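You operate a simulated robot arm through the tools that you are given. There is no shell and no other tool.

You run a simulated robot arm. Do the job below in one go: nothing can be reset, and whatever is moved stays where it is left.

JOB
Put things in order on the top of the grading bench. At the end: the sprinkler head is on the blue banded carton (marked "SEALS"); the red cap is on the green first aid box; the clear clip tube from the top of the grading bench stands where the red cap stood; the clear water bottle from the top of the grading bench stands where the clear clip tube stood; whatever was shut is shut again. Leave all else as you found it, and nothing knocked over. Set down upright: sprinkler head.

It is judged by the outcome, as a careful person would: the job done as asked, and still so three seconds after it is handed in. It fails if anything else is knocked over, pushed out of place, dropped, spilled or broken. A push-on lid holds only when it is set on centred and level and pressed home; a screw cap is set on level and turned clockwise until tight.

ROBOT AND FRAMES
A 7-joint arm with a two-finger parallel gripper, fixed in place. Base frame: the origin is at the foot of the arm, x ahead of it, y to its left, z up; the work surface is at about z = 0. Readings come in m, rad, newtons and seconds.
With the tool pointing down near the work surface it reaches from about 0.24 to 0.62 m from the base axis. Its first joint turns from -1.152 to 1.152 rad. Payload 2.6 kg.
Tool frame: the origin (TCP) lies between the finger pads and is the grasp point; the fingertips stand 0.03 m ahead of it; z points along the fingers, y is the line along which they close. The gripper opens to 0.094 m. The fingers are 0.028 m wide and 0.01 m thick; the gripper's body (0.05 by 0.096 m) begins 0.055 m behind the TCP.
Orientation is that of the tool frame in the base frame, as a unit quaternion [w, x, y, z]. With the fingers straight down and closing along the base's y, the tool's x points along the base's -x, its y along +y and its z along -z.

CONTROLS
- The arm moves only by the tool step_arm. Its argument "steps" is a list of rows, each a list of 3 entries, a list of its own where there are three numbers: the shift along the tool's x, y, z in units of 100 mm (1.0 is 100 mm), then the turn, a rotation vector about the tool's x, y, z in units of 60 degrees (1.0 is 60 degrees), then the closure, from 0 (fully open) to 1 (shut). In form: [[[dx, dy, dz], [rx, ry, rz], grip], ...]. A call has 1 to 20 rows; each row is the pose to reach, as a shift and turn from the pose commanded when the call began, along the tool's axes at that moment. A call with a number of a shift or a turn outside -1 to 1 is refused whole. A row lasts 0.2 s, in which the tool goes at most 0.05 m and 0.15 rad; a call with a longer step from one row to the next is refused whole, and so is a gripper value outside its range. Where a pose cannot be reached the arm comes as near as it can. A force on the tool above 40 N (or 10 N above the force at the start of the call, whichever is more), or a blocked arm, ends the call early, and 0.2 s more pass. The fingers move at their own pace (about 0.072 m/s each) and stop on an object; they squeeze with about 35 N. The grip force told is the motor's: it shows also when the fingers shut on nothing. Time passes only in rows, and 0.2 s behind the last, so rows that repeat a pose let the fingers close. The reply holds the time, the measured pose of the TCP, the force on the tool along the base axes, the opening and the grip force, in the units named above and with some noise, with the torque about the TCP (base axes, N m) and any sound that the robot's microphone picked up.
- Cameras (640 x 400 px; columns grow to the right, rows downward): "scene" is fixed at [0.0276, 0.4251, 0.5682]; the picture's right is [-0.84, -0.55, 0.00], its down [-0.29, 0.44, -0.85] and it looks along [0.47, -0.71, -0.53] (base axes); focal length 264 px, centre (320, 200). "wrist" rides on the gripper at [0.076, 0.014, -0.103] in the tool frame; the picture's right is [-0.18, 0.98, 0.00], its down [-0.75, -0.14, -0.64] and it looks along [-0.63, -0.12, 0.77] (tool axes); focal length 243 px, centre (320, 200). There is no depth. A picture from a camera that has moved, and an enlarged one, comes with that camera's place and axes in the base frame and with its lens.
- grab_frame(camera): a new picture of that camera. It takes no simulated time.
- enlarge(camera, box): a new picture of the part [left, top, right, bottom] of that camera's present view, enlarged. It takes no simulated time.
- finish_job(): hands the job in; it is judged then, once.

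Nothing tells you positions but the pictures and the camera data. Unless the task says otherwise, let go and move clear before handing in.

The tools are called as name(argument=value, ...) on one line, values as JSON. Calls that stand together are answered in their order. step_arm: Moves the arm, as the interface text tells. Its arguments: {"type":"object","properties":{"steps":{"type":"array"}},"required":["steps"]} The other tools are called the same way: grab_frame (camera) takes a picture; enlarge (camera, box) takes an enlarged picture of a part of a camera's view; finish_job () hands the job in.

At the start:

```text
clock: 0.0
ee_pos: [0.321, -0.1268, 0.367]
ee_rot: [0.001, 0.001, 1.0, 0.0]
ft_force: [-0.4, 0.6, -1.0]
moment: [0.02, 0.01, 0.02]
width: 0.0941
grasp_force: 0.0
```

scene: 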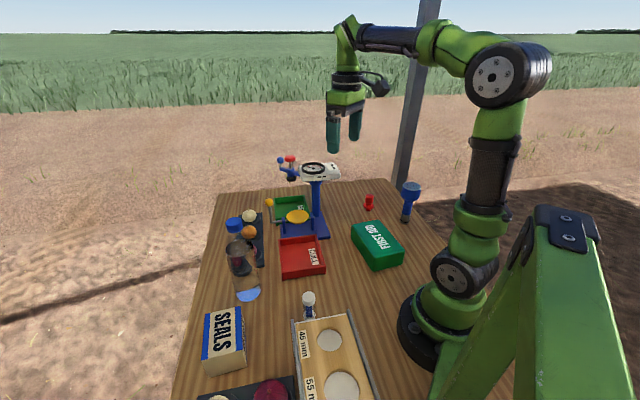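
wrist: 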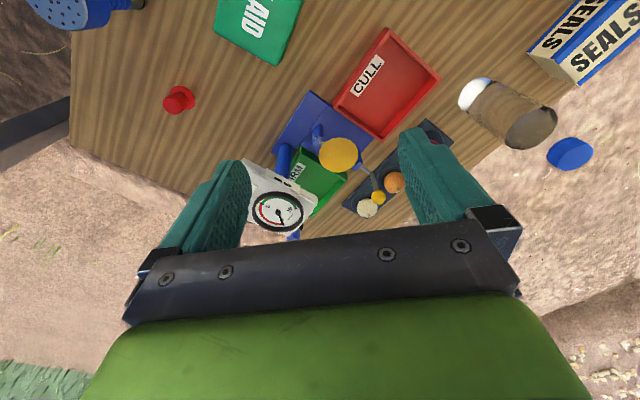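

I see a bench with a first aid box, red cap, sprinkler head (blue), SEALS carton, bottle, trays and a tester stand. I'll look closer before moving.

enlarge(camera="scene", box=[200, 140, 330, 310])

enlarge(camera="scene", box=[330, 160, 450, 280])

enlarge(camera="scene", box=[180, 270, 400, 400])

enlarge(camera="wrist", box=[320, 50, 640, 250])

enlarge(camera="wrist", box=[0, 0, 320, 250])

```text
2.35 times, centred on (265, 225) of scene
camera zoom: at [0.0276, 0.4251, 0.5682], right [-0.84, -0.55, 0.0], down [-0.29, 0.44, -0.85], along [0.47, -0.71, -0.53], focal length 622 px, centre (449, 141)
```

zoom: 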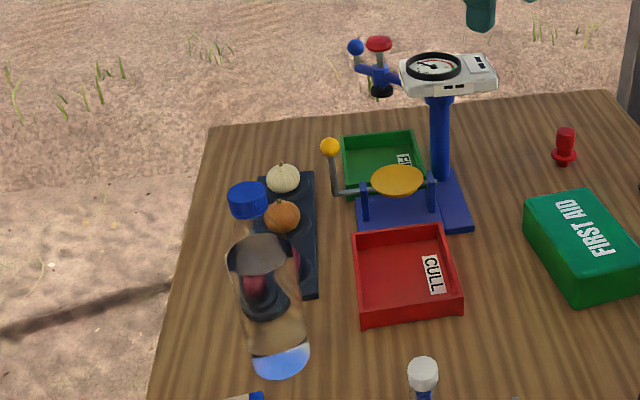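

```text
3.33 times, centred on (390, 220) of scene
camera zoom: at [0.0276, 0.4251, 0.5682], right [-0.84, -0.55, 0.0], down [-0.29, 0.44, -0.85], along [0.47, -0.71, -0.53], focal length 881 px, centre (87, 133)
```

zoom: 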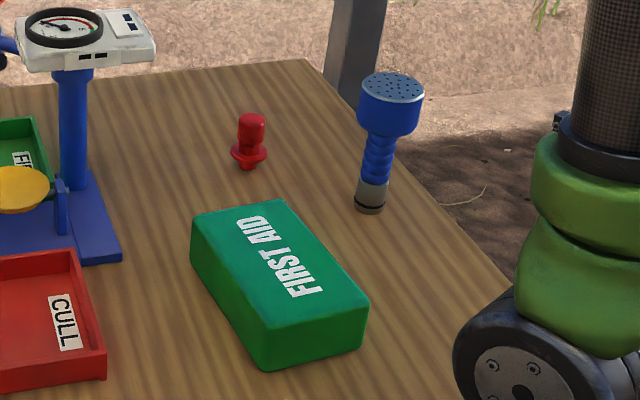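

```text
2.91 times, centred on (290, 335) of scene
camera zoom: at [0.0276, 0.4251, 0.5682], right [-0.84, -0.55, 0.0], down [-0.29, 0.44, -0.85], along [0.47, -0.71, -0.53], focal length 768 px, centre (407, -193)
```

zoom: 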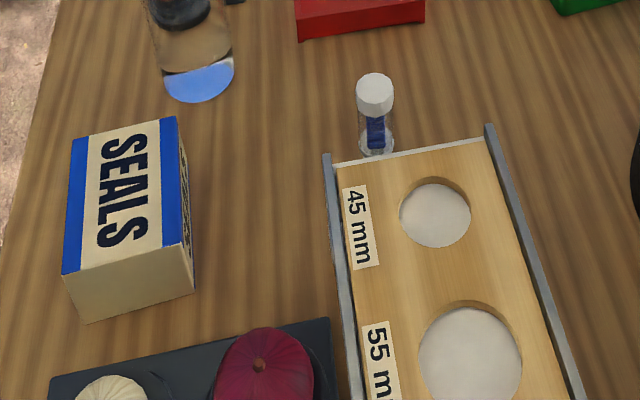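

```text
2.00 times, centred on (480, 150) of wrist
camera zoom: at [0.2453, -0.1115, 0.4699], right [0.18, 0.98, 0.0], down [0.75, -0.14, 0.64], along [0.63, -0.12, -0.77], focal length 485 px, centre (0, 300)
```

zoom: 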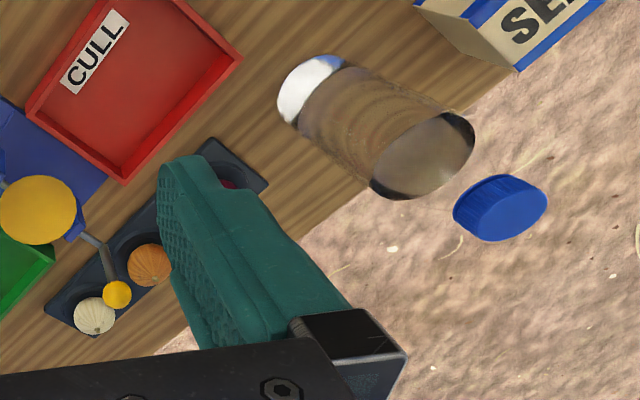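

```text
1.60 times, centred on (160, 125) of wrist
camera zoom: at [0.2453, -0.1115, 0.4699], right [0.18, 0.98, 0.0], down [0.75, -0.14, 0.64], along [0.63, -0.12, -0.77], focal length 388 px, centre (576, 320)
```

zoom: 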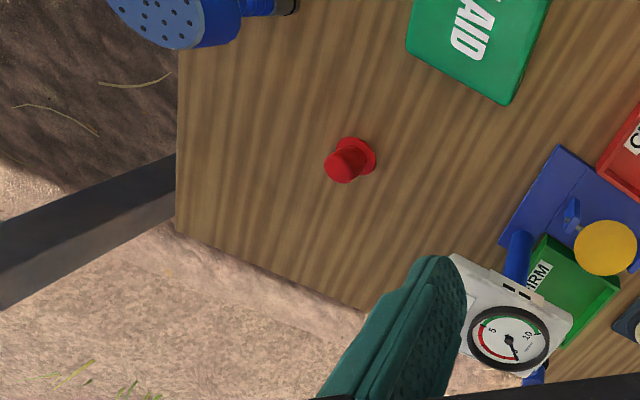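

The sprinkler head stands near (0.195, -0.381), red cap near (0.341, -0.385), bottle near (0.435, 0.147), clip tube near (0.263, 0.114), carton top centre near (0.364, 0.272, 0.063), and first aid box near (0.224, -0.187). I'll first move high towards the sprinkler head and look from above.

step_arm(steps=[[[0.2, -0.3, 0], [0, 0, 0], 0], [[0.4, -0.6, 0], [0, 0, 0], 0], [[0.6, -1, 0], [0, 0, 0], 0], [[0.6, -1, 0], [0, 0, 0], 0]])

step_arm(steps=[[[0.2, -0.3, 0], [0, 0, 0], 0], [[0.4, -0.6, 0], [0, 0, 0], 0], [[0.6, -1, 0], [0, 0, 0], 0], [[0.6, -1, 0], [0, 0, 0], 0]])

grab_frame(camera="wrist")

grab_frame(camera="scene")

```text
clock: 1.0
ee_pos: [0.2625, -0.2279, 0.3653]
ee_rot: [0.002, 0.0, 1.0, 0.0]
ft_force: [-0.8, -0.1, 0.4]
moment: [0.01, -0.02, -0.01]
width: 0.0941
grasp_force: 0.1
```

```text
clock: 2.0
ee_pos: [0.2007, -0.3251, 0.366]
ee_rot: [0.0, 0.0, 1.0, 0.0]
ft_force: [0.8, 0.0, 0.9]
moment: [0.02, -0.04, -0.01]
width: 0.094
grasp_force: 0.0
```

```text
taken
camera wrist: at [0.1259, -0.3103, 0.4695], right [0.18, 0.98, 0.0], down [0.75, -0.14, 0.64], along [0.63, -0.12, -0.77], focal length 243 px, centre (320, 200)
```

wrist: 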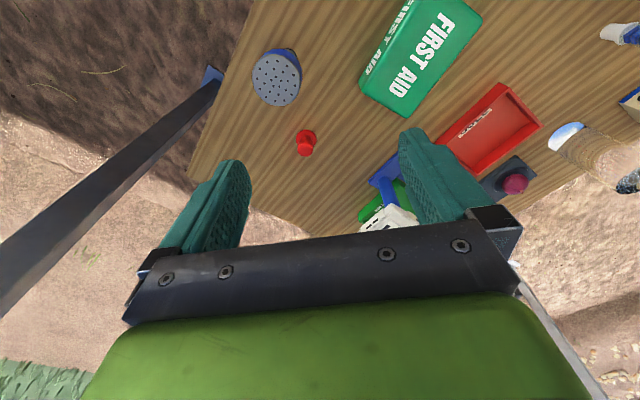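

```text
taken
```

scene: 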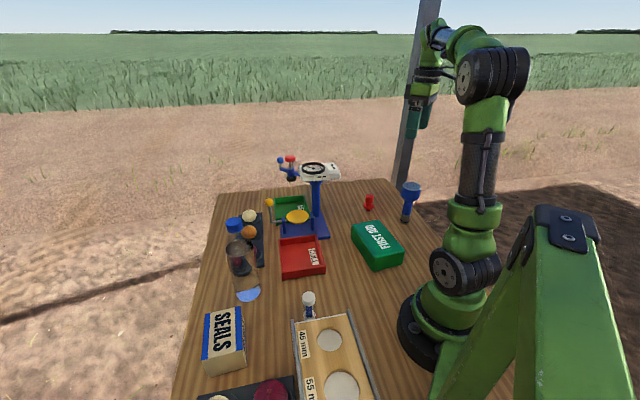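

enlarge(camera="wrist", box=[230, 30, 390, 170])

enlarge(camera="scene", box=[355, 175, 435, 235])

enlarge(camera="scene", box=[340, 205, 420, 275])

```text
2.86 times, centred on (310, 100) of wrist
camera zoom: at [0.1259, -0.3103, 0.4695], right [0.18, 0.98, 0.0], down [0.75, -0.14, 0.64], along [0.63, -0.12, -0.77], focal length 693 px, centre (349, 486)
```

zoom: 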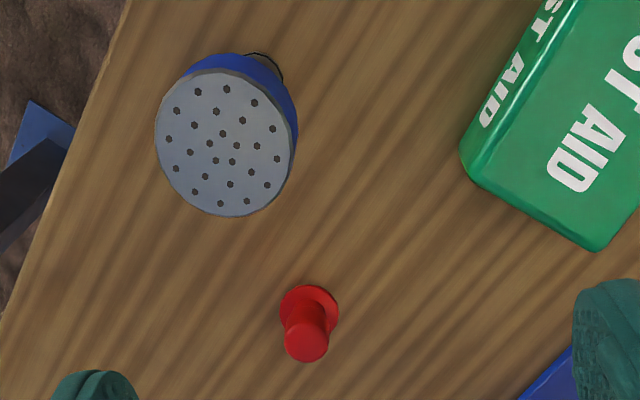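

```text
6.67 times, centred on (395, 205) of scene
camera zoom: at [0.0276, 0.4251, 0.5682], right [-0.84, -0.55, 0.0], down [-0.29, 0.44, -0.85], along [0.47, -0.71, -0.53], focal length 1761 px, centre (-180, 167)
```

zoom: 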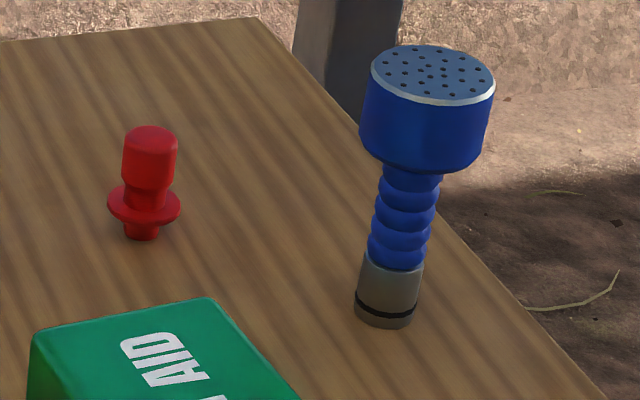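

```text
5.71 times, centred on (380, 240) of scene
camera zoom: at [0.0276, 0.4251, 0.5682], right [-0.84, -0.55, 0.0], down [-0.29, 0.44, -0.85], along [0.47, -0.71, -0.53], focal length 1510 px, centre (-23, -29)
```

zoom: 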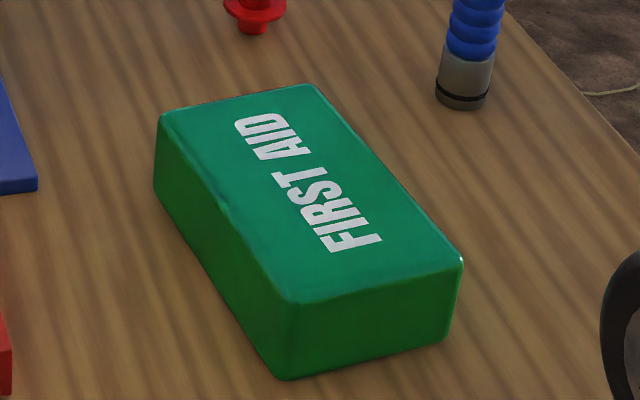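

The sprinkler head is at about (0.194, -0.377), 0.147 tall with a 0.062 wide rose (z 0.10–0.147). I'll centre over it, come down partway, and check.

step_arm(steps=[[[0.07, -0.25, 0], [0, 0, 0], 0], [[0.07, -0.5, 0.0], [0, 0, 0], 0], [[0.07, -0.5, 0.3], [0, 0, 0], 0], [[0.07, -0.5, 0.6], [0, 0, 0], 0], [[0.07, -0.5, 0.9], [0, 0, 0], 0], [[0.07, -0.5, 0.9], [0, 0, 0], 0]])

grab_frame(camera="wrist")

enlarge(camera="scene", box=[340, 80, 500, 240])

```text
clock: 3.4
ee_pos: [0.1934, -0.3756, 0.2749]
ee_rot: [0.001, 0.0, 1.0, -0.001]
ft_force: [0.2, 1.0, 0.4]
moment: [-0.04, 0.0, -0.03]
width: 0.094
grasp_force: 0.1
```

```text
taken
camera wrist: at [0.1174, -0.3607, 0.3782], right [0.18, 0.98, 0.0], down [0.75, -0.14, 0.64], along [0.63, -0.12, -0.77], focal length 243 px, centre (320, 200)
```

wrist: 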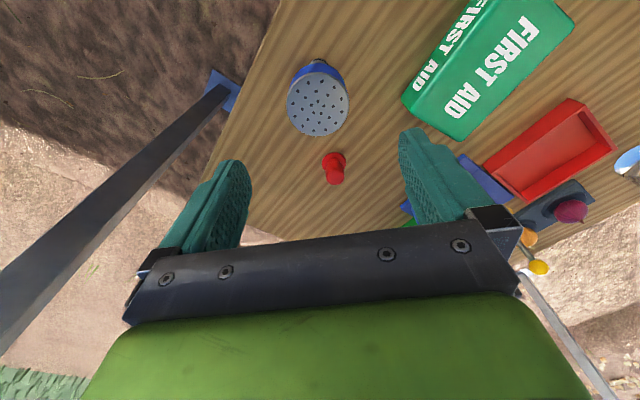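

```text
2.50 times, centred on (420, 160) of scene
camera zoom: at [0.0276, 0.4251, 0.5682], right [-0.84, -0.55, 0.0], down [-0.29, 0.44, -0.85], along [0.47, -0.71, -0.53], focal length 660 px, centre (70, 300)
```

zoom: 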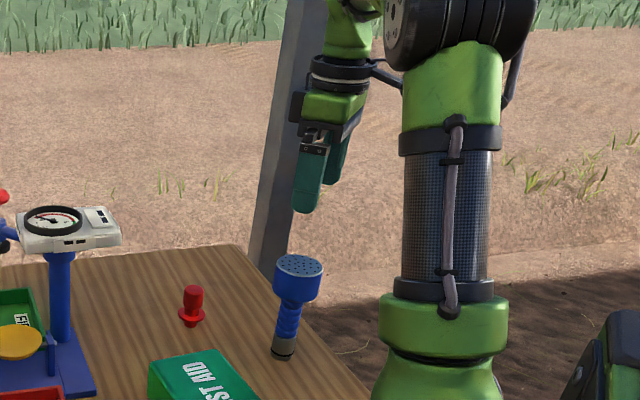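

Aligned over it. Descending to the rose at z 0.12 and closing.

step_arm(steps=[[[0, 0, 0.3], [0, 0, 0], 0], [[0, 0, 0.6], [0, 0, 0], 0], [[0, 0, 0.9], [0, 0, 0], 0], [[0, 0, 0.9], [0, 0, 0], 0]])

grab_frame(camera="wrist")

enlarge(camera="scene", box=[340, 120, 460, 240])

```text
clock: 4.4
ee_pos: [0.1926, -0.3755, 0.1838]
ee_rot: [0.001, 0.001, 1.0, 0.0]
ft_force: [0.9, 0.7, 0.0]
moment: [0.0, -0.02, 0.01]
width: 0.0939
grasp_force: 0.1
```

```text
taken
camera wrist: at [0.1173, -0.3602, 0.2872], right [0.18, 0.98, 0.0], down [0.75, -0.14, 0.64], along [0.63, -0.12, -0.77], focal length 243 px, centre (320, 200)
```

wrist: 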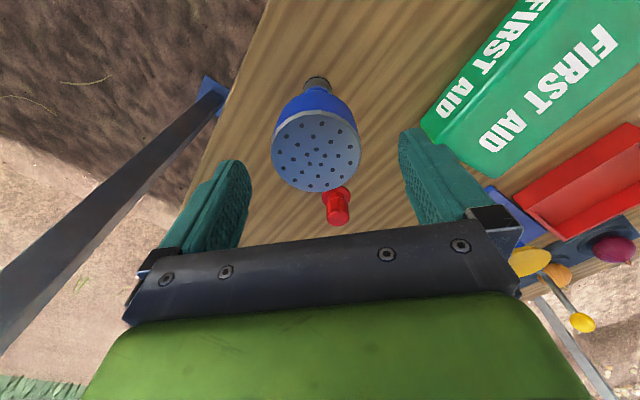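

```text
3.33 times, centred on (400, 180) of scene
camera zoom: at [0.0276, 0.4251, 0.5682], right [-0.84, -0.55, 0.0], down [-0.29, 0.44, -0.85], along [0.47, -0.71, -0.53], focal length 881 px, centre (53, 267)
```

zoom: 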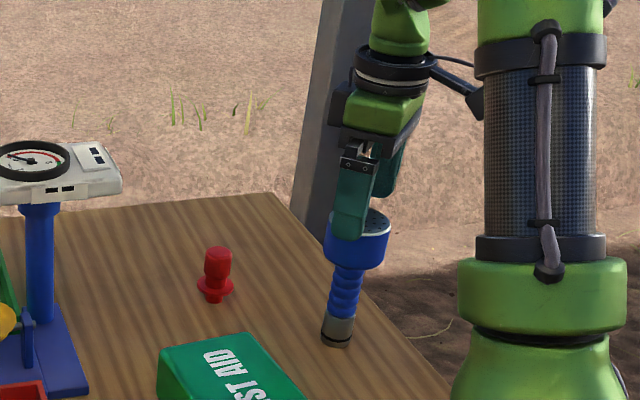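

step_arm(steps=[[[0, -0.01, 0.3], [0, 0, 0], 0], [[0, -0.01, 0.64], [0, 0, 0], 0], [[0, -0.01, 0.64], [0, 0, 0], 0]])

step_arm(steps=[[[0, 0, 0], [0, 0, 0], 0.3], [[0, 0, 0], [0, 0, 0], 0.5], [[0, 0, 0], [0, 0, 0], 0.5], [[0, 0, 0], [0, 0, 0], 0.5]])

grab_frame(camera="wrist")

```text
clock: 5.2
ee_pos: [0.1926, -0.3782, 0.122]
ee_rot: [0.001, 0.0, 1.0, 0.0]
ft_force: [1.0, 0.2, 0.0]
moment: [-0.03, 0.03, 0.04]
width: 0.0939
grasp_force: 0.1
```

```text
clock: 6.2
ee_pos: [0.1927, -0.3793, 0.1233]
ee_rot: [0.0, 0.0, 1.0, 0.001]
ft_force: [-1.2, -0.5, -0.1]
moment: [0.01, 0.01, 0.03]
width: 0.0594
grasp_force: 35.5
```

```text
taken
camera wrist: at [0.117, -0.363, 0.2262], right [0.18, 0.98, 0.0], down [0.75, -0.14, 0.64], along [0.63, -0.12, -0.77], focal length 243 px, centre (320, 200)
```

wrist: 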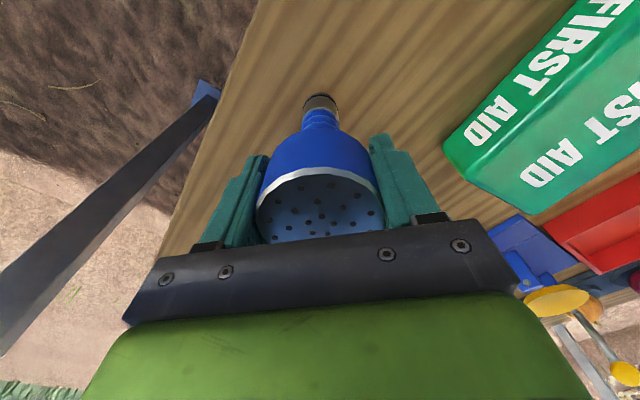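

Gripped (width 0.059). Lifting straight up.

step_arm(steps=[[[0, 0, -0.15], [0, 0, 0], 0.6], [[0, 0, -0.4], [0, 0, 0], 0.6], [[0, 0, -0.7], [0, 0, 0], 0.6], [[0, 0, -1], [0, 0, 0], 0.6]])

step_arm(steps=[[[0, 0, -0.3], [0, 0, 0], 0.6], [[0, 0, -0.6], [0, 0, 0], 0.6], [[0, 0, -1], [0, 0, 0], 0.6], [[0, 0, -1], [0, 0, 0], 0.6]])

step_arm(steps=[[[-0.1, 0.2, -0.2], [0, 0, 0], 0.6], [[-0.3, 0.5, -0.4], [0, 0, 0], 0.6], [[-0.5, 0.75, -0.6], [0, 0, 0], 0.6], [[-0.6, 1, -0.77], [0, 0, 0], 0.6], [[-0.6, 1, -0.77], [0, 0, 0], 0.6]])

grab_frame(camera="scene")

```text
clock: 7.2
ee_pos: [0.1942, -0.3786, 0.224]
ee_rot: [0.002, 0.0, 1.0, 0.0]
ft_force: [-0.6, -0.8, -2.9]
moment: [0.0, 0.02, 0.01]
width: 0.0597
grasp_force: 34.7
```

```text
clock: 8.2
ee_pos: [0.1929, -0.377, 0.3234]
ee_rot: [0.001, 0.0, 1.0, -0.001]
ft_force: [-0.5, 0.7, -1.6]
moment: [0.0, -0.01, -0.01]
width: 0.0596
grasp_force: 34.1
```

```text
clock: 9.4
ee_pos: [0.2536, -0.2768, 0.3999]
ee_rot: [0.001, 0.0, 1.0, 0.0]
ft_force: [0.1, 0.4, -2.8]
moment: [0.0, 0.04, 0.03]
width: 0.0593
grasp_force: 35.0
```

```text
taken
```

scene: 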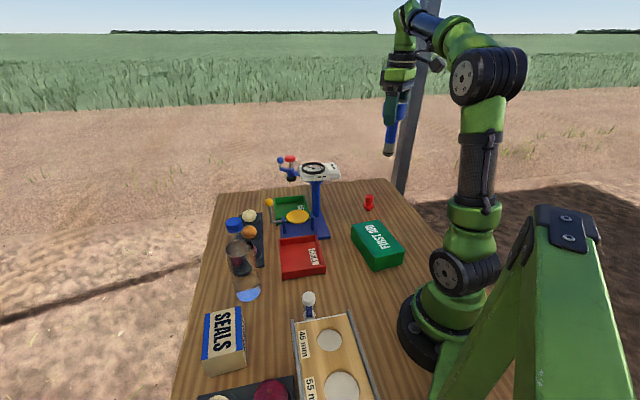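

step_arm(steps=[[[-0.15, 0.25, 0], [0, 0, 0], 0.6], [[-0.3, 0.5, 0], [0, 0, 0], 0.6], [[-0.5, 0.75, 0], [0, 0, 0], 0.6], [[-0.6, 1, 0], [0, 0, 0], 0.6]])

step_arm(steps=[[[-0.05, 0.25, 0], [0, 0, 0], 0.6], [[-0.1, 0.5, 0], [0, 0, 0], 0.6], [[-0.15, 0.75, 0], [0, 0, 0], 0.6], [[-0.2, 1, 0], [0, 0, 0], 0.6]])

step_arm(steps=[[[0, 0.25, 0], [0, 0, 0], 0.6], [[0, 0.5, 0], [0, 0, 0], 0.6], [[0, 0.75, 0], [0, 0, 0], 0.6], [[0, 1, 0], [0, 0, 0], 0.6]])

step_arm(steps=[[[-0.05, 0.25, 0], [0, 0, 0], 0.6], [[-0.1, 0.5, 0], [0, 0, 0], 0.6], [[-0.15, 0.75, 0], [0, 0, 0], 0.6], [[-0.15, 1, 0], [0, 0, 0], 0.6]])

step_arm(steps=[[[-0.05, 0.25, 0], [0, 0, 0], 0.6], [[-0.1, 0.5, 0], [0, 0, 0], 0.6], [[-0.15, 0.75, 0], [0, 0, 0], 0.6], [[-0.15, 1, 0], [0, 0, 0], 0.6], [[-0.15, 1, 0], [0, 0, 0], 0.6]])

grab_frame(camera="scene")

grab_frame(camera="wrist")

```text
clock: 10.4
ee_pos: [0.3136, -0.1758, 0.3973]
ee_rot: [0.001, 0.0, 1.0, 0.0]
ft_force: [0.5, 0.6, -3.2]
moment: [-0.01, 0.01, -0.01]
width: 0.0593
grasp_force: 35.5
```

```text
clock: 11.4
ee_pos: [0.3342, -0.0785, 0.3989]
ee_rot: [0.001, -0.001, 1.0, -0.001]
ft_force: [-0.6, 0.6, -2.8]
moment: [-0.01, -0.01, -0.01]
width: 0.0593
grasp_force: 35.1
```

```text
clock: 12.4
ee_pos: [0.3337, 0.0222, 0.4001]
ee_rot: [0.001, 0.0, 1.0, 0.0]
ft_force: [-0.1, 0.3, -2.0]
moment: [-0.01, 0.04, -0.03]
width: 0.0592
grasp_force: 34.5
```

```text
clock: 13.4
ee_pos: [0.3489, 0.1217, 0.3993]
ee_rot: [0.001, 0.0, 1.0, 0.0]
ft_force: [-0.1, 0.1, -2.4]
moment: [0.02, 0.02, -0.02]
width: 0.0594
grasp_force: 35.5
```

```text
clock: 14.6
ee_pos: [0.3631, 0.2217, 0.4022]
ee_rot: [0.001, 0.0, 1.0, 0.0]
ft_force: [0.7, 0.3, -2.5]
moment: [0.0, 0.01, -0.01]
width: 0.0595
grasp_force: 34.5
```

```text
taken
```

scene: 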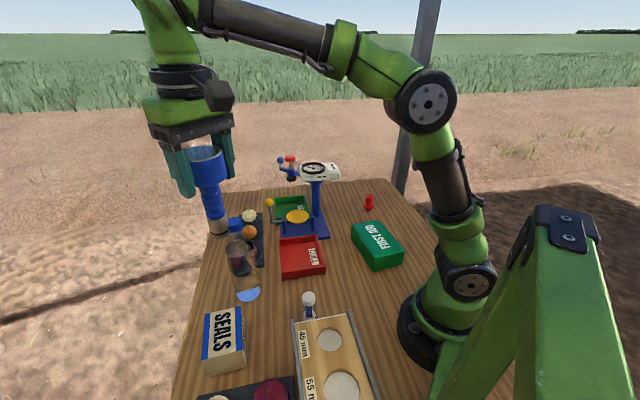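

```text
taken
camera wrist: at [0.2886, 0.2366, 0.5053], right [0.18, 0.98, 0.0], down [0.75, -0.14, 0.64], along [0.63, -0.12, -0.77], focal length 243 px, centre (320, 200)
```

wrist: 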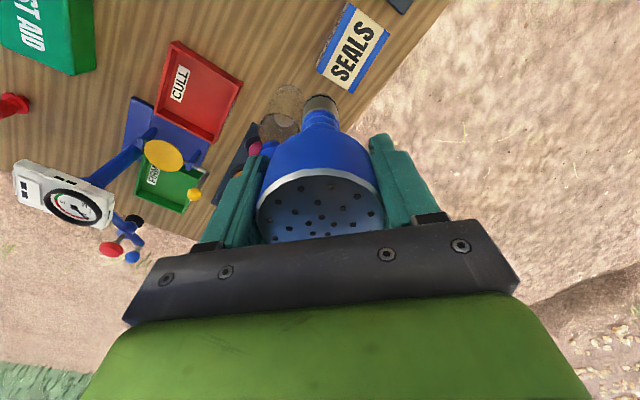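

step_arm(steps=[[[0.02, 0.25, 0], [0, 0, 0], 0.6], [[0.04, 0.51, 0], [0, 0, 0], 0.6], [[0.04, 0.51, 0.3], [0, 0, 0], 0.6], [[0.04, 0.51, 0.6], [0, 0, 0], 0.6], [[0.04, 0.51, 1], [0, 0, 0], 0.6], [[0.04, 0.51, 1], [0, 0, 0], 0.6]])

step_arm(steps=[[[0, 0, 0.25], [0, 0, 0], 0.6], [[0, 0, 0.5], [0, 0, 0], 0.6], [[0, 0, 0.8], [0, 0, 0], 0.6], [[0, 0, 0.8], [0, 0, 0], 0.6]])

grab_frame(camera="wrist")

enlarge(camera="scene", box=[130, 200, 310, 400])

```text
clock: 16.0
ee_pos: [0.3593, 0.2717, 0.298]
ee_rot: [0.001, 0.001, 1.0, 0.0]
ft_force: [-0.7, -0.6, -2.6]
moment: [0.0, 0.01, 0.0]
width: 0.0595
grasp_force: 35.4
```

```text
clock: 17.0
ee_pos: [0.3576, 0.2733, 0.2199]
ee_rot: [0.002, 0.0, 1.0, 0.0]
ft_force: [0.5, -0.5, -2.0]
moment: [0.02, 0.0, 0.0]
width: 0.0593
grasp_force: 35.4
```

```text
taken
camera wrist: at [0.2829, 0.2888, 0.3228], right [0.18, 0.98, 0.0], down [0.75, -0.14, 0.64], along [0.63, -0.12, -0.77], focal length 243 px, centre (320, 200)
```

wrist: 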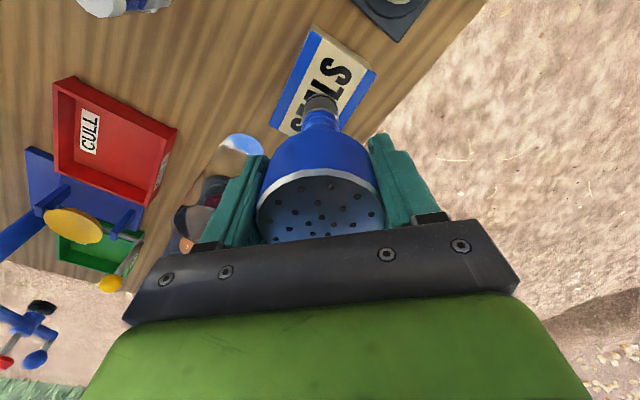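

```text
2.00 times, centred on (220, 300) of scene
camera zoom: at [0.0276, 0.4251, 0.5682], right [-0.84, -0.55, 0.0], down [-0.29, 0.44, -0.85], along [0.47, -0.71, -0.53], focal length 528 px, centre (520, 0)
```

zoom: 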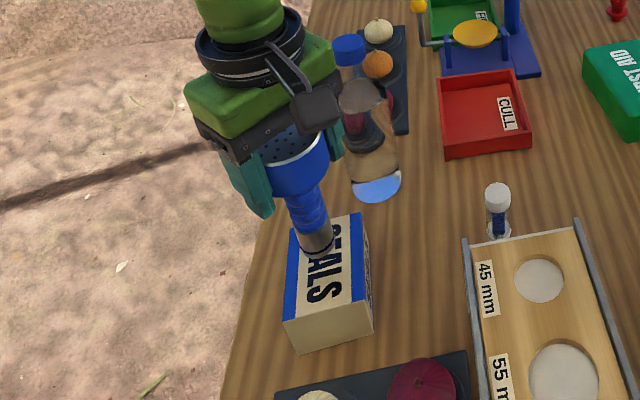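

It hovers right over the carton's centre. Lowering gently until contact.

step_arm(steps=[[[0, 0, 0.1], [0, 0, 0], 0.6], [[0, 0, 0.2], [0, 0, 0], 0.6], [[0, 0, 0.29], [0, 0, 0], 0.6], [[0, 0, 0.29], [0, 0, 0], 0.6]])

enlarge(camera="scene", box=[180, 280, 280, 380])

```text
clock: 18.0
ee_pos: [0.3588, 0.2729, 0.1904]
ee_rot: [0.001, 0.0, 1.0, 0.0]
ft_force: [1.1, 0.3, -2.8]
moment: [0.04, 0.02, 0.01]
width: 0.0595
grasp_force: 35.3
```

```text
4.00 times, centred on (230, 330) of scene
camera zoom: at [0.0276, 0.4251, 0.5682], right [-0.84, -0.55, 0.0], down [-0.29, 0.44, -0.85], along [0.47, -0.71, -0.53], focal length 1057 px, centre (680, -320)
```

zoom: 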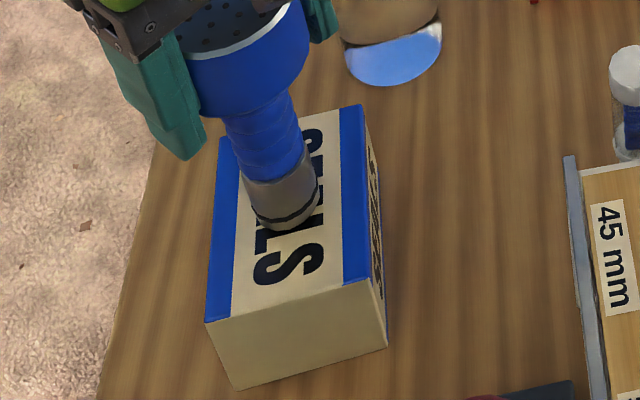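

step_arm(steps=[[[0, 0, 0.02], [0, 0, 0], 0.6], [[0, 0, 0.04], [0, 0, 0], 0.6], [[0, 0, 0.04], [0, 0, 0], 0.6]])

step_arm(steps=[[[0, 0, 0.01], [0, 0, 0], 0.6], [[0, 0, 0.02], [0, 0, 0], 0.6]])

```text
clock: 18.8
ee_pos: [0.3591, 0.2729, 0.1869]
ee_rot: [0.001, -0.001, 1.0, 0.001]
ft_force: [-2.4, -2.5, 8.9]
moment: [-0.42, 0.36, -0.02]
width: 0.0593
grasp_force: 34.8
```

```text
clock: 19.4
ee_pos: [0.3608, 0.2733, 0.1866]
ee_rot: [0.004, 0.0, 1.0, 0.002]
ft_force: [-3.8, -5.0, 26.8]
moment: [-0.8, 0.11, -0.12]
width: 0.06
grasp_force: 35.0
```

Contact is clear. I'll ease off slightly and open.

step_arm(steps=[[[0, 0, -0.02], [0, 0, 0], 0.6], [[0, 0, -0.02], [0, 0, 0], 0.6]])

step_arm(steps=[[[0, 0, 0], [0, 0, 0], 0.3], [[0, 0, 0], [0, 0, 0], 0], [[0, 0, 0], [0, 0, 0], 0], [[0, 0, 0], [0, 0, 0], 0]])

grab_frame(camera="wrist")

enlarge(camera="scene", box=[160, 240, 280, 380])

```text
clock: 20.0
ee_pos: [0.3609, 0.2734, 0.1866]
ee_rot: [0.002, 0.0, 1.0, 0.001]
ft_force: [5.2, 3.0, 13.6]
moment: [0.33, -0.81, 0.05]
width: 0.0595
grasp_force: 35.1
```

```text
clock: 21.0
ee_pos: [0.3605, 0.2732, 0.1865]
ee_rot: [0.001, 0.0, 1.0, 0.0]
ft_force: [0.3, 0.2, -0.1]
moment: [-0.02, 0.02, 0.0]
width: 0.0941
grasp_force: 0.0
```

```text
taken
camera wrist: at [0.2848, 0.2885, 0.29], right [0.18, 0.98, 0.0], down [0.75, -0.14, 0.64], along [0.63, -0.12, -0.77], focal length 243 px, centre (320, 200)
```

wrist: 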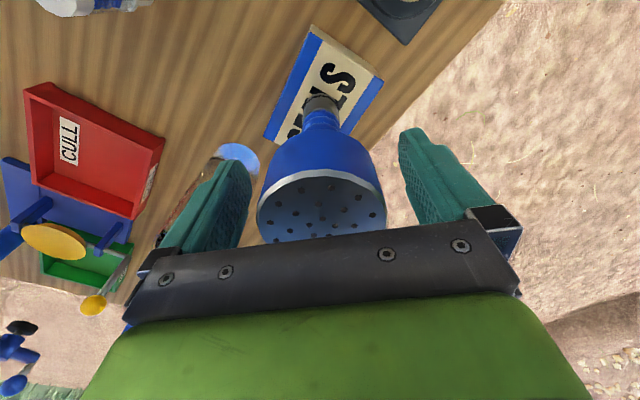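

```text
2.86 times, centred on (220, 310) of scene
camera zoom: at [0.0276, 0.4251, 0.5682], right [-0.84, -0.55, 0.0], down [-0.29, 0.44, -0.85], along [0.47, -0.71, -0.53], focal length 755 px, centre (606, -114)
```

zoom: 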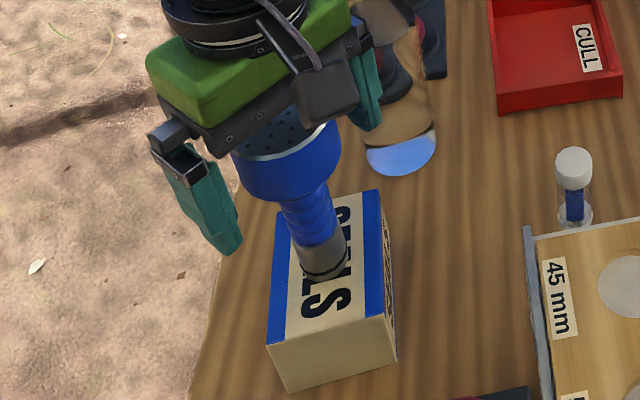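

It stands upright on the carton. Retreating straight up.

step_arm(steps=[[[0, 0, -0.15], [0, 0, 0], 0], [[0, 0, -0.4], [0, 0, 0], 0], [[0, 0, -0.7], [0, 0, 0], 0], [[0, 0, -1], [0, 0, 0], 0]])

step_arm(steps=[[[0, 0, -0.3], [0, 0, 0], 0], [[0, 0, -0.6], [0, 0, 0], 0], [[0, 0, -0.93], [0, 0, 0], 0], [[0, 0, -0.93], [0, 0, 0], 0]])

enlarge(camera="scene", box=[160, 200, 360, 400])

grab_frame(camera="wrist")

```text
clock: 22.0
ee_pos: [0.3605, 0.2733, 0.287]
ee_rot: [0.0, 0.0, 1.0, 0.001]
ft_force: [-1.0, -0.4, -0.6]
moment: [0.0, 0.02, 0.0]
width: 0.0937
grasp_force: 0.1
```

```text
clock: 23.0
ee_pos: [0.3605, 0.2712, 0.3797]
ee_rot: [0.0, 0.0, 1.0, 0.0]
ft_force: [1.1, 0.0, 0.1]
moment: [-0.02, -0.01, -0.02]
width: 0.094
grasp_force: 0.1
```

```text
2.00 times, centred on (260, 300) of scene
camera zoom: at [0.0276, 0.4251, 0.5682], right [-0.84, -0.55, 0.0], down [-0.29, 0.44, -0.85], along [0.47, -0.71, -0.53], focal length 528 px, centre (440, 0)
```

zoom: 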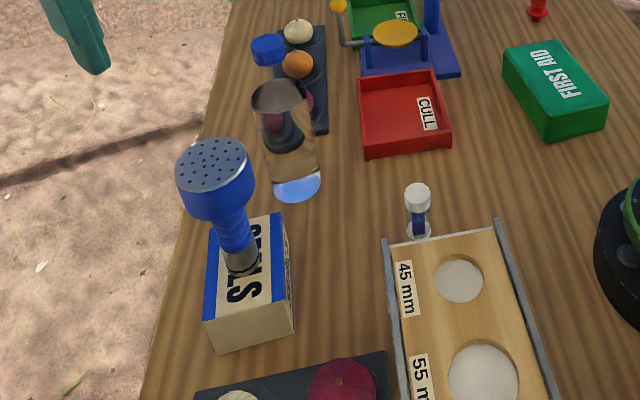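

```text
taken
camera wrist: at [0.285, 0.2868, 0.4836], right [0.18, 0.98, 0.0], down [0.75, -0.14, 0.64], along [0.63, -0.12, -0.77], focal length 243 px, centre (320, 200)
```

wrist: 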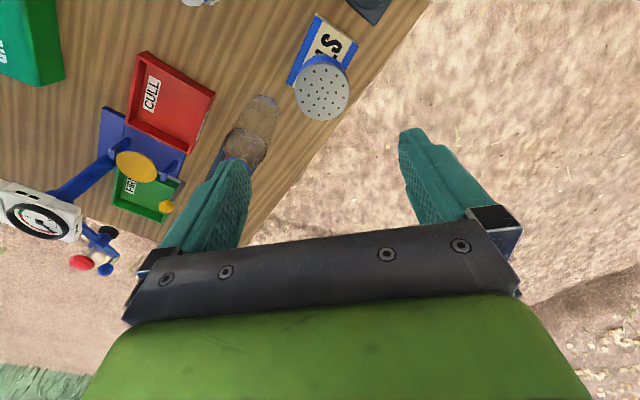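

Sprinkler head is done. Now travelling back to the red cap.

step_arm(steps=[[[0.1, -0.4, 0], [0, 0, 0], 0], [[0.2, -0.7, 0], [0, 0, 0], 0], [[0.3, -1, 0], [0, 0, 0], 0]])

step_arm(steps=[[[0, -0.35, 0], [0, 0, 0], 0], [[0.1, -0.7, 0], [0, 0, 0], 0], [[0.1, -1, 0], [0, 0, 0], 0]])

step_arm(steps=[[[0, -0.35, 0], [0, 0, 0], 0], [[0, -0.7, 0], [0, 0, 0], 0], [[0, -1, 0], [0, 0, 0], 0]])

step_arm(steps=[[[0.1, -0.35, 0], [0, 0, 0], 0], [[0.1, -0.7, 0], [0, 0, 0], 0], [[0.1, -1, 0], [0, 0, 0], 0]])

step_arm(steps=[[[0.1, -0.35, 0], [0, 0, 0], 0], [[0.2, -0.7, 0], [0, 0, 0], 0], [[0.2, -1, 0], [0, 0, 0], 0]])

step_arm(steps=[[[-0.1, -0.35, 0], [0, 0, 0], 0], [[-0.2, -0.7, 0], [0, 0, 0], 0], [[-0.3, -1, 0], [0, 0, 0], 0], [[-0.3, -1, 0], [0, 0, 0], 0]])

grab_frame(camera="wrist")

```text
clock: 23.8
ee_pos: [0.3296, 0.1709, 0.3789]
ee_rot: [0.001, 0.0, 1.0, -0.001]
ft_force: [0.2, 0.2, -0.8]
moment: [-0.02, -0.01, -0.02]
width: 0.0941
grasp_force: 0.1
```

```text
clock: 24.6
ee_pos: [0.3174, 0.074, 0.3811]
ee_rot: [0.002, -0.001, 1.0, 0.0]
ft_force: [-1.0, -0.7, 0.1]
moment: [0.02, 0.02, 0.0]
width: 0.094
grasp_force: 0.0
```

```text
clock: 25.4
ee_pos: [0.3205, -0.0262, 0.3803]
ee_rot: [0.0, 0.0, 1.0, 0.0]
ft_force: [0.4, -0.4, 0.9]
moment: [-0.03, 0.01, 0.02]
width: 0.0939
grasp_force: 0.1
```

```text
clock: 26.2
ee_pos: [0.3061, -0.1254, 0.3786]
ee_rot: [0.001, 0.0, 1.0, 0.0]
ft_force: [0.5, -0.5, 0.0]
moment: [-0.01, 0.02, 0.03]
width: 0.094
grasp_force: 0.1
```

```text
clock: 27.0
ee_pos: [0.2869, -0.2276, 0.379]
ee_rot: [0.0, 0.0, 1.0, 0.001]
ft_force: [0.2, 0.6, 0.0]
moment: [0.02, 0.0, -0.02]
width: 0.094
grasp_force: 0.1
```

```text
clock: 28.0
ee_pos: [0.3195, -0.3265, 0.3776]
ee_rot: [0.002, 0.0, 1.0, 0.001]
ft_force: [-0.4, 0.0, -0.2]
moment: [0.0, 0.03, 0.05]
width: 0.094
grasp_force: 0.1
```

```text
taken
camera wrist: at [0.2436, -0.312, 0.4822], right [0.18, 0.98, 0.0], down [0.75, -0.14, 0.64], along [0.63, -0.12, -0.77], focal length 243 px, centre (320, 200)
```

wrist: 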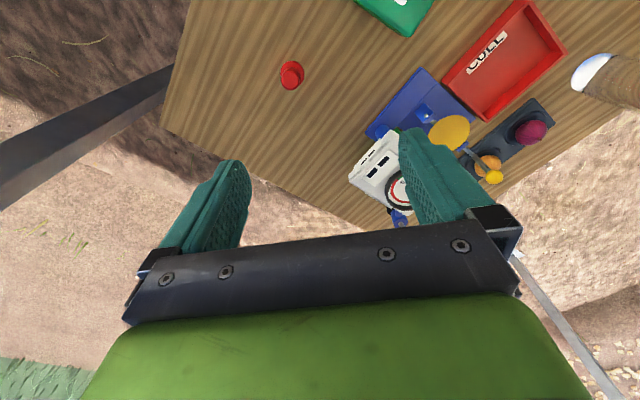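

enlarge(camera="wrist", box=[250, 40, 330, 110])

enlarge(camera="scene", box=[355, 185, 385, 215])

```text
5.71 times, centred on (290, 75) of wrist
camera zoom: at [0.2436, -0.312, 0.4822], right [0.18, 0.98, 0.0], down [0.75, -0.14, 0.64], along [0.63, -0.12, -0.77], focal length 1386 px, centre (491, 914)
```

zoom: 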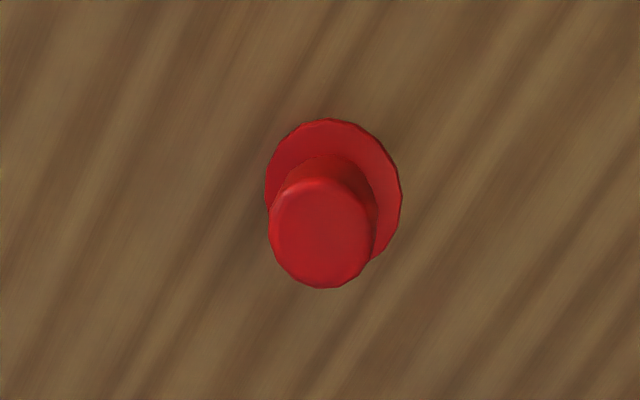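

```text
13.33 times, centred on (370, 200) of scene
camera zoom: at [0.0276, 0.4251, 0.5682], right [-0.84, -0.55, 0.0], down [-0.29, 0.44, -0.85], along [0.47, -0.71, -0.53], focal length 3522 px, centre (-347, 200)
```

zoom: 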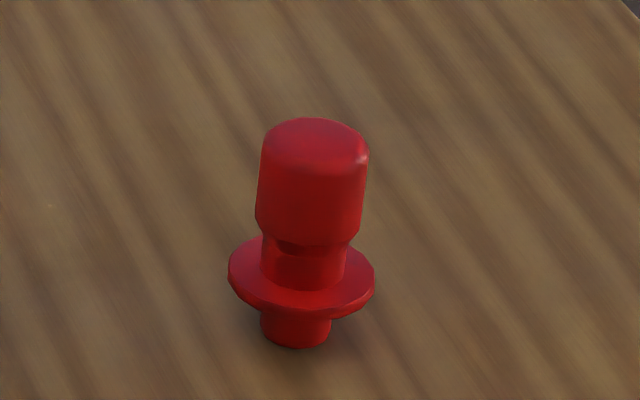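

The red cap is at about (0.337, -0.379), 0.062 tall, knob z 0.033–0.062 above a flange at 0.019. Moving over it and descending in stages.

step_arm(steps=[[[-0.08, -0.26, 0], [0, 0, 0], 0], [[-0.17, -0.52, 0], [0, 0, 0], 0], [[-0.17, -0.52, 0.4], [0, 0, 0], 0], [[-0.17, -0.52, 0.7], [0, 0, 0], 0], [[-0.17, -0.52, 1], [0, 0, 0], 0], [[-0.17, -0.52, 1], [0, 0, 0], 0]])

step_arm(steps=[[[0, 0, 0.3], [0, 0, 0], 0], [[0, 0, 0.6], [0, 0, 0], 0], [[0, 0, 1], [0, 0, 0], 0], [[0, 0, 1], [0, 0, 0], 0]])

grab_frame(camera="wrist")

enlarge(camera="scene", box=[270, 120, 430, 240])

```text
clock: 29.4
ee_pos: [0.3379, -0.3785, 0.2796]
ee_rot: [0.001, 0.0, 1.0, 0.001]
ft_force: [-0.8, 0.2, 0.4]
moment: [0.0, 0.03, 0.0]
width: 0.0941
grasp_force: 0.1
out of reach, approached as far as the arm can: row 2
```

```text
clock: 30.4
ee_pos: [0.3357, -0.38, 0.1787]
ee_rot: [0.001, 0.0, 1.0, 0.0]
ft_force: [-0.5, 0.4, -0.5]
moment: [0.0, 0.03, 0.01]
width: 0.0943
grasp_force: 0.0
```

```text
taken
camera wrist: at [0.2595, -0.3646, 0.2828], right [0.18, 0.98, 0.0], down [0.75, -0.14, 0.64], along [0.63, -0.12, -0.77], focal length 243 px, centre (320, 200)
```

wrist: 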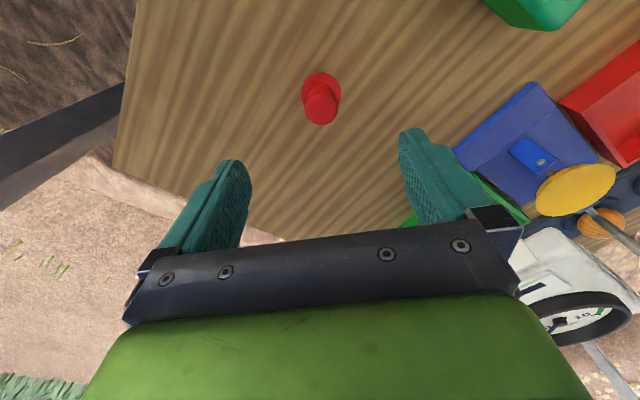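

```text
3.33 times, centred on (350, 180) of scene
camera zoom: at [0.0276, 0.4251, 0.5682], right [-0.84, -0.55, 0.0], down [-0.29, 0.44, -0.85], along [0.47, -0.71, -0.53], focal length 881 px, centre (220, 267)
```

zoom: 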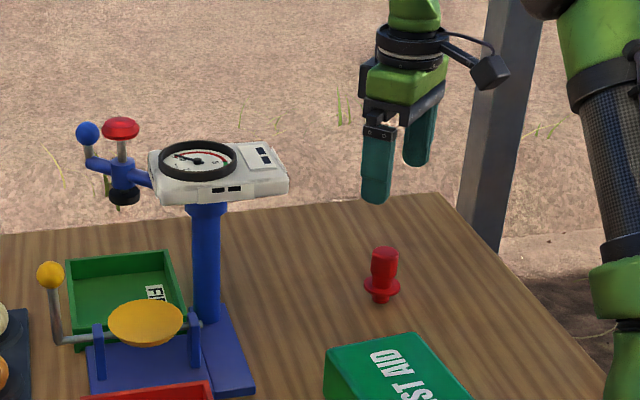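

step_arm(steps=[[[-0.01, 0.01, 0.3], [0, 0, 0], 0], [[-0.01, 0.01, 0.6], [0, 0, 0], 0], [[-0.01, 0.01, 0.9], [0, 0, 0], 0], [[-0.01, 0.01, 0.9], [0, 0, 0], 0]])

grab_frame(camera="wrist")

enlarge(camera="scene", box=[330, 160, 410, 220])

```text
clock: 31.4
ee_pos: [0.3377, -0.3781, 0.0884]
ee_rot: [0.001, 0.001, 1.0, 0.0]
ft_force: [0.8, 0.1, 0.0]
moment: [0.0, 0.01, -0.03]
width: 0.0942
grasp_force: 0.1
```

```text
taken
camera wrist: at [0.2613, -0.3637, 0.1925], right [0.18, 0.98, 0.0], down [0.75, -0.14, 0.64], along [0.63, -0.12, -0.77], focal length 243 px, centre (320, 200)
```

wrist: 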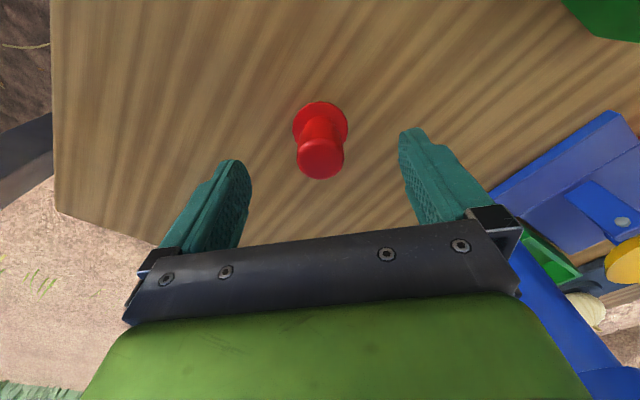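

```text
6.67 times, centred on (370, 190) of scene
camera zoom: at [0.0276, 0.4251, 0.5682], right [-0.84, -0.55, 0.0], down [-0.29, 0.44, -0.85], along [0.47, -0.71, -0.53], focal length 1761 px, centre (-13, 267)
```

zoom: 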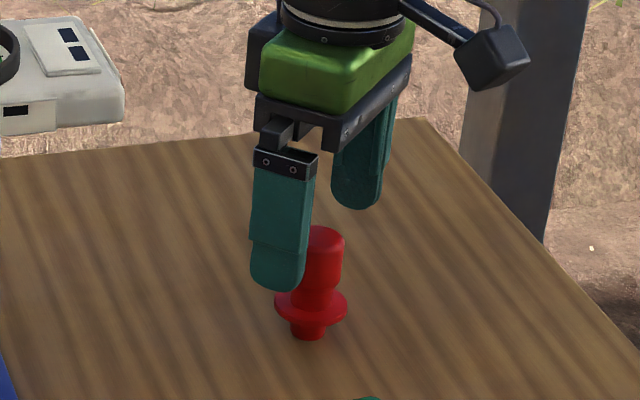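

step_arm(steps=[[[0, 0, 0.17], [0, 0, 0], 0], [[0, 0, 0.34], [0, 0, 0], 0], [[0, 0, 0.34], [0, 0, 0], 0], [[0, 0, 0.34], [0, 0, 0], 0.4], [[0, 0, 0.34], [0, 0, 0], 0.7], [[0, 0, 0.34], [0, 0, 0], 0.85], [[0, 0, 0.34], [0, 0, 0], 0.85], [[0, 0, 0.34], [0, 0, 0], 0.85]])

grab_frame(camera="wrist")

enlarge(camera="scene", box=[330, 160, 410, 220])

```text
clock: 33.2
ee_pos: [0.3373, -0.377, 0.0547]
ee_rot: [0.0, 0.0, 1.0, -0.001]
ft_force: [-0.6, 0.7, 0.3]
moment: [0.02, -0.03, 0.0]
width: 0.0282
grasp_force: 35.2
```

```text
taken
camera wrist: at [0.2629, -0.3631, 0.1576], right [0.18, 0.98, 0.0], down [0.75, -0.14, 0.64], along [0.63, -0.12, -0.77], focal length 243 px, centre (320, 200)
```

wrist: 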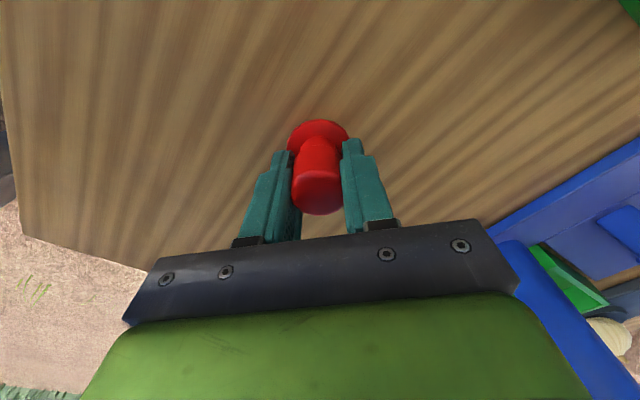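

```text
6.67 times, centred on (370, 190) of scene
camera zoom: at [0.0276, 0.4251, 0.5682], right [-0.84, -0.55, 0.0], down [-0.29, 0.44, -0.85], along [0.47, -0.71, -0.53], focal length 1761 px, centre (-13, 267)
```

zoom: 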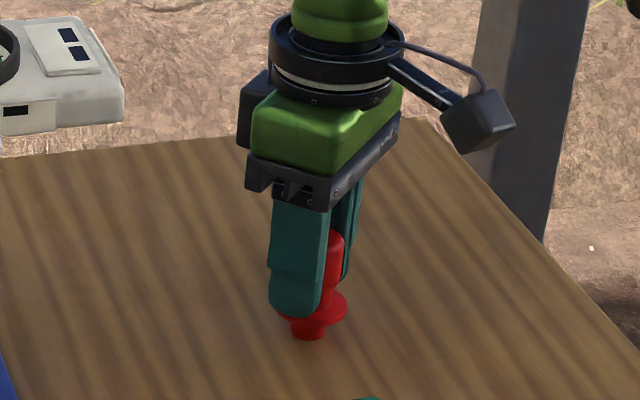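

step_arm(steps=[[[0, 0, -0.15], [0, 0, 0], 0.85], [[0, 0, -0.4], [0, 0, 0], 0.85], [[0, 0, -0.7], [0, 0, 0], 0.85], [[0, 0, -1], [0, 0, 0], 0.85]])

step_arm(steps=[[[0.15, 0.25, -0.1], [0, 0, 0], 0.85], [[0.3, 0.5, -0.2], [0, 0, 0], 0.85], [[0.45, 0.75, -0.3], [0, 0, 0], 0.85], [[0.57, 0.96, -0.3], [0, 0, 0], 0.85]])

step_arm(steps=[[[0.15, 0.25, 0], [0, 0, 0], 0.85], [[0.3, 0.5, 0], [0, 0, 0], 0.85], [[0.45, 0.75, 0], [0, 0, 0], 0.85], [[0.56, 0.96, 0], [0, 0, 0], 0.85], [[0.56, 0.96, 0], [0, 0, 0], 0.85]])

grab_frame(camera="wrist")

enlarge(camera="scene", box=[320, 140, 460, 280])

```text
clock: 34.2
ee_pos: [0.3382, -0.377, 0.1564]
ee_rot: [0.0, 0.0, 1.0, 0.0]
ft_force: [0.4, 0.2, 0.0]
moment: [-0.01, 0.01, 0.01]
width: 0.0281
grasp_force: 35.1
```

```text
clock: 35.2
ee_pos: [0.2809, -0.2811, 0.1858]
ee_rot: [0.001, 0.001, 1.0, 0.0]
ft_force: [0.6, -0.1, -0.1]
moment: [-0.02, -0.02, 0.01]
width: 0.0279
grasp_force: 35.2
```

```text
clock: 36.4
ee_pos: [0.2254, -0.1859, 0.1848]
ee_rot: [0.0, 0.001, 1.0, -0.001]
ft_force: [-0.3, 0.0, -0.9]
moment: [-0.01, 0.01, -0.02]
width: 0.0279
grasp_force: 34.7
```

```text
taken
camera wrist: at [0.1497, -0.1701, 0.288], right [0.18, 0.98, 0.0], down [0.75, -0.14, 0.64], along [0.63, -0.12, -0.77], focal length 243 px, centre (320, 200)
```

wrist: 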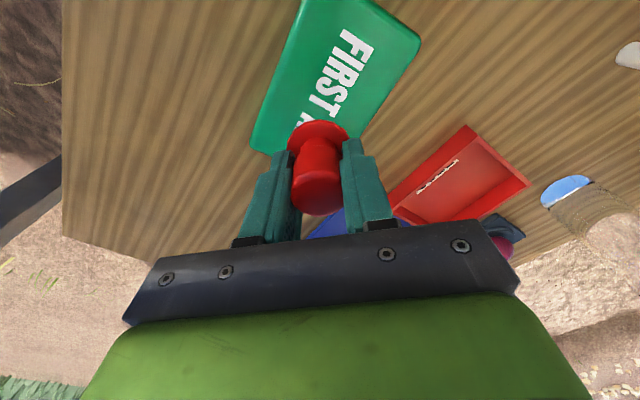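

```text
2.86 times, centred on (390, 210) of scene
camera zoom: at [0.0276, 0.4251, 0.5682], right [-0.84, -0.55, 0.0], down [-0.29, 0.44, -0.85], along [0.47, -0.71, -0.53], focal length 755 px, centre (120, 171)
```

zoom: 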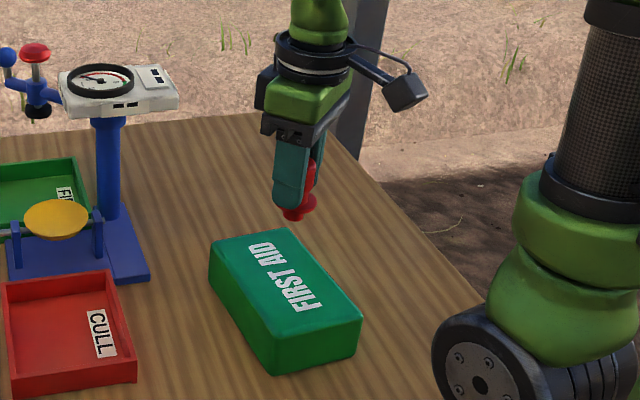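

The cap is over the centre of the first aid box lid. Lowering.

step_arm(steps=[[[0, 0, 0.25], [0, 0, 0], 0.85], [[0, 0, 0.5], [0, 0, 0], 0.85], [[0, 0, 0.7], [0, 0, 0], 0.85], [[0, 0, 0.7], [0, 0, 0], 0.85]])

enlarge(camera="scene", box=[340, 190, 420, 280])

```text
clock: 37.4
ee_pos: [0.2251, -0.1855, 0.1138]
ee_rot: [0.001, 0.0, 1.0, 0.0]
ft_force: [-1.5, 1.0, 7.4]
moment: [0.06, 0.07, -0.02]
width: 0.028
grasp_force: 35.2
```

```text
4.44 times, centred on (380, 235) of scene
camera zoom: at [0.0276, 0.4251, 0.5682], right [-0.84, -0.55, 0.0], down [-0.29, 0.44, -0.85], along [0.47, -0.71, -0.53], focal length 1174 px, centre (53, 44)
```

zoom: 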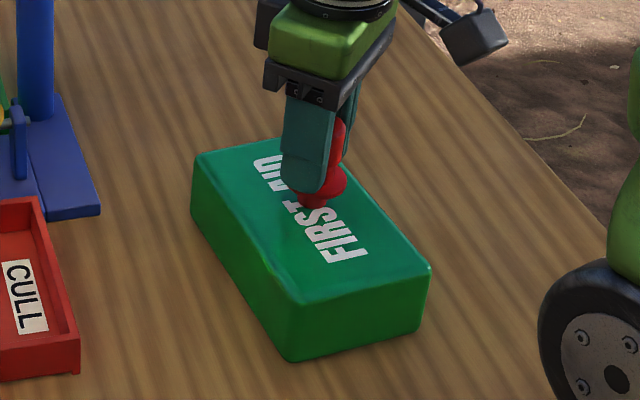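

step_arm(steps=[[[0, 0, 0.01], [0, 0, 0], 0.85], [[0, 0, 0.01], [0, 0, 0], 0.85]])

```text
clock: 38.0
ee_pos: [0.2256, -0.1856, 0.1131]
ee_rot: [0.001, 0.001, 1.0, -0.001]
ft_force: [-5.2, 0.2, 12.5]
moment: [0.03, 0.2, -0.01]
width: 0.0279
grasp_force: 35.6
```

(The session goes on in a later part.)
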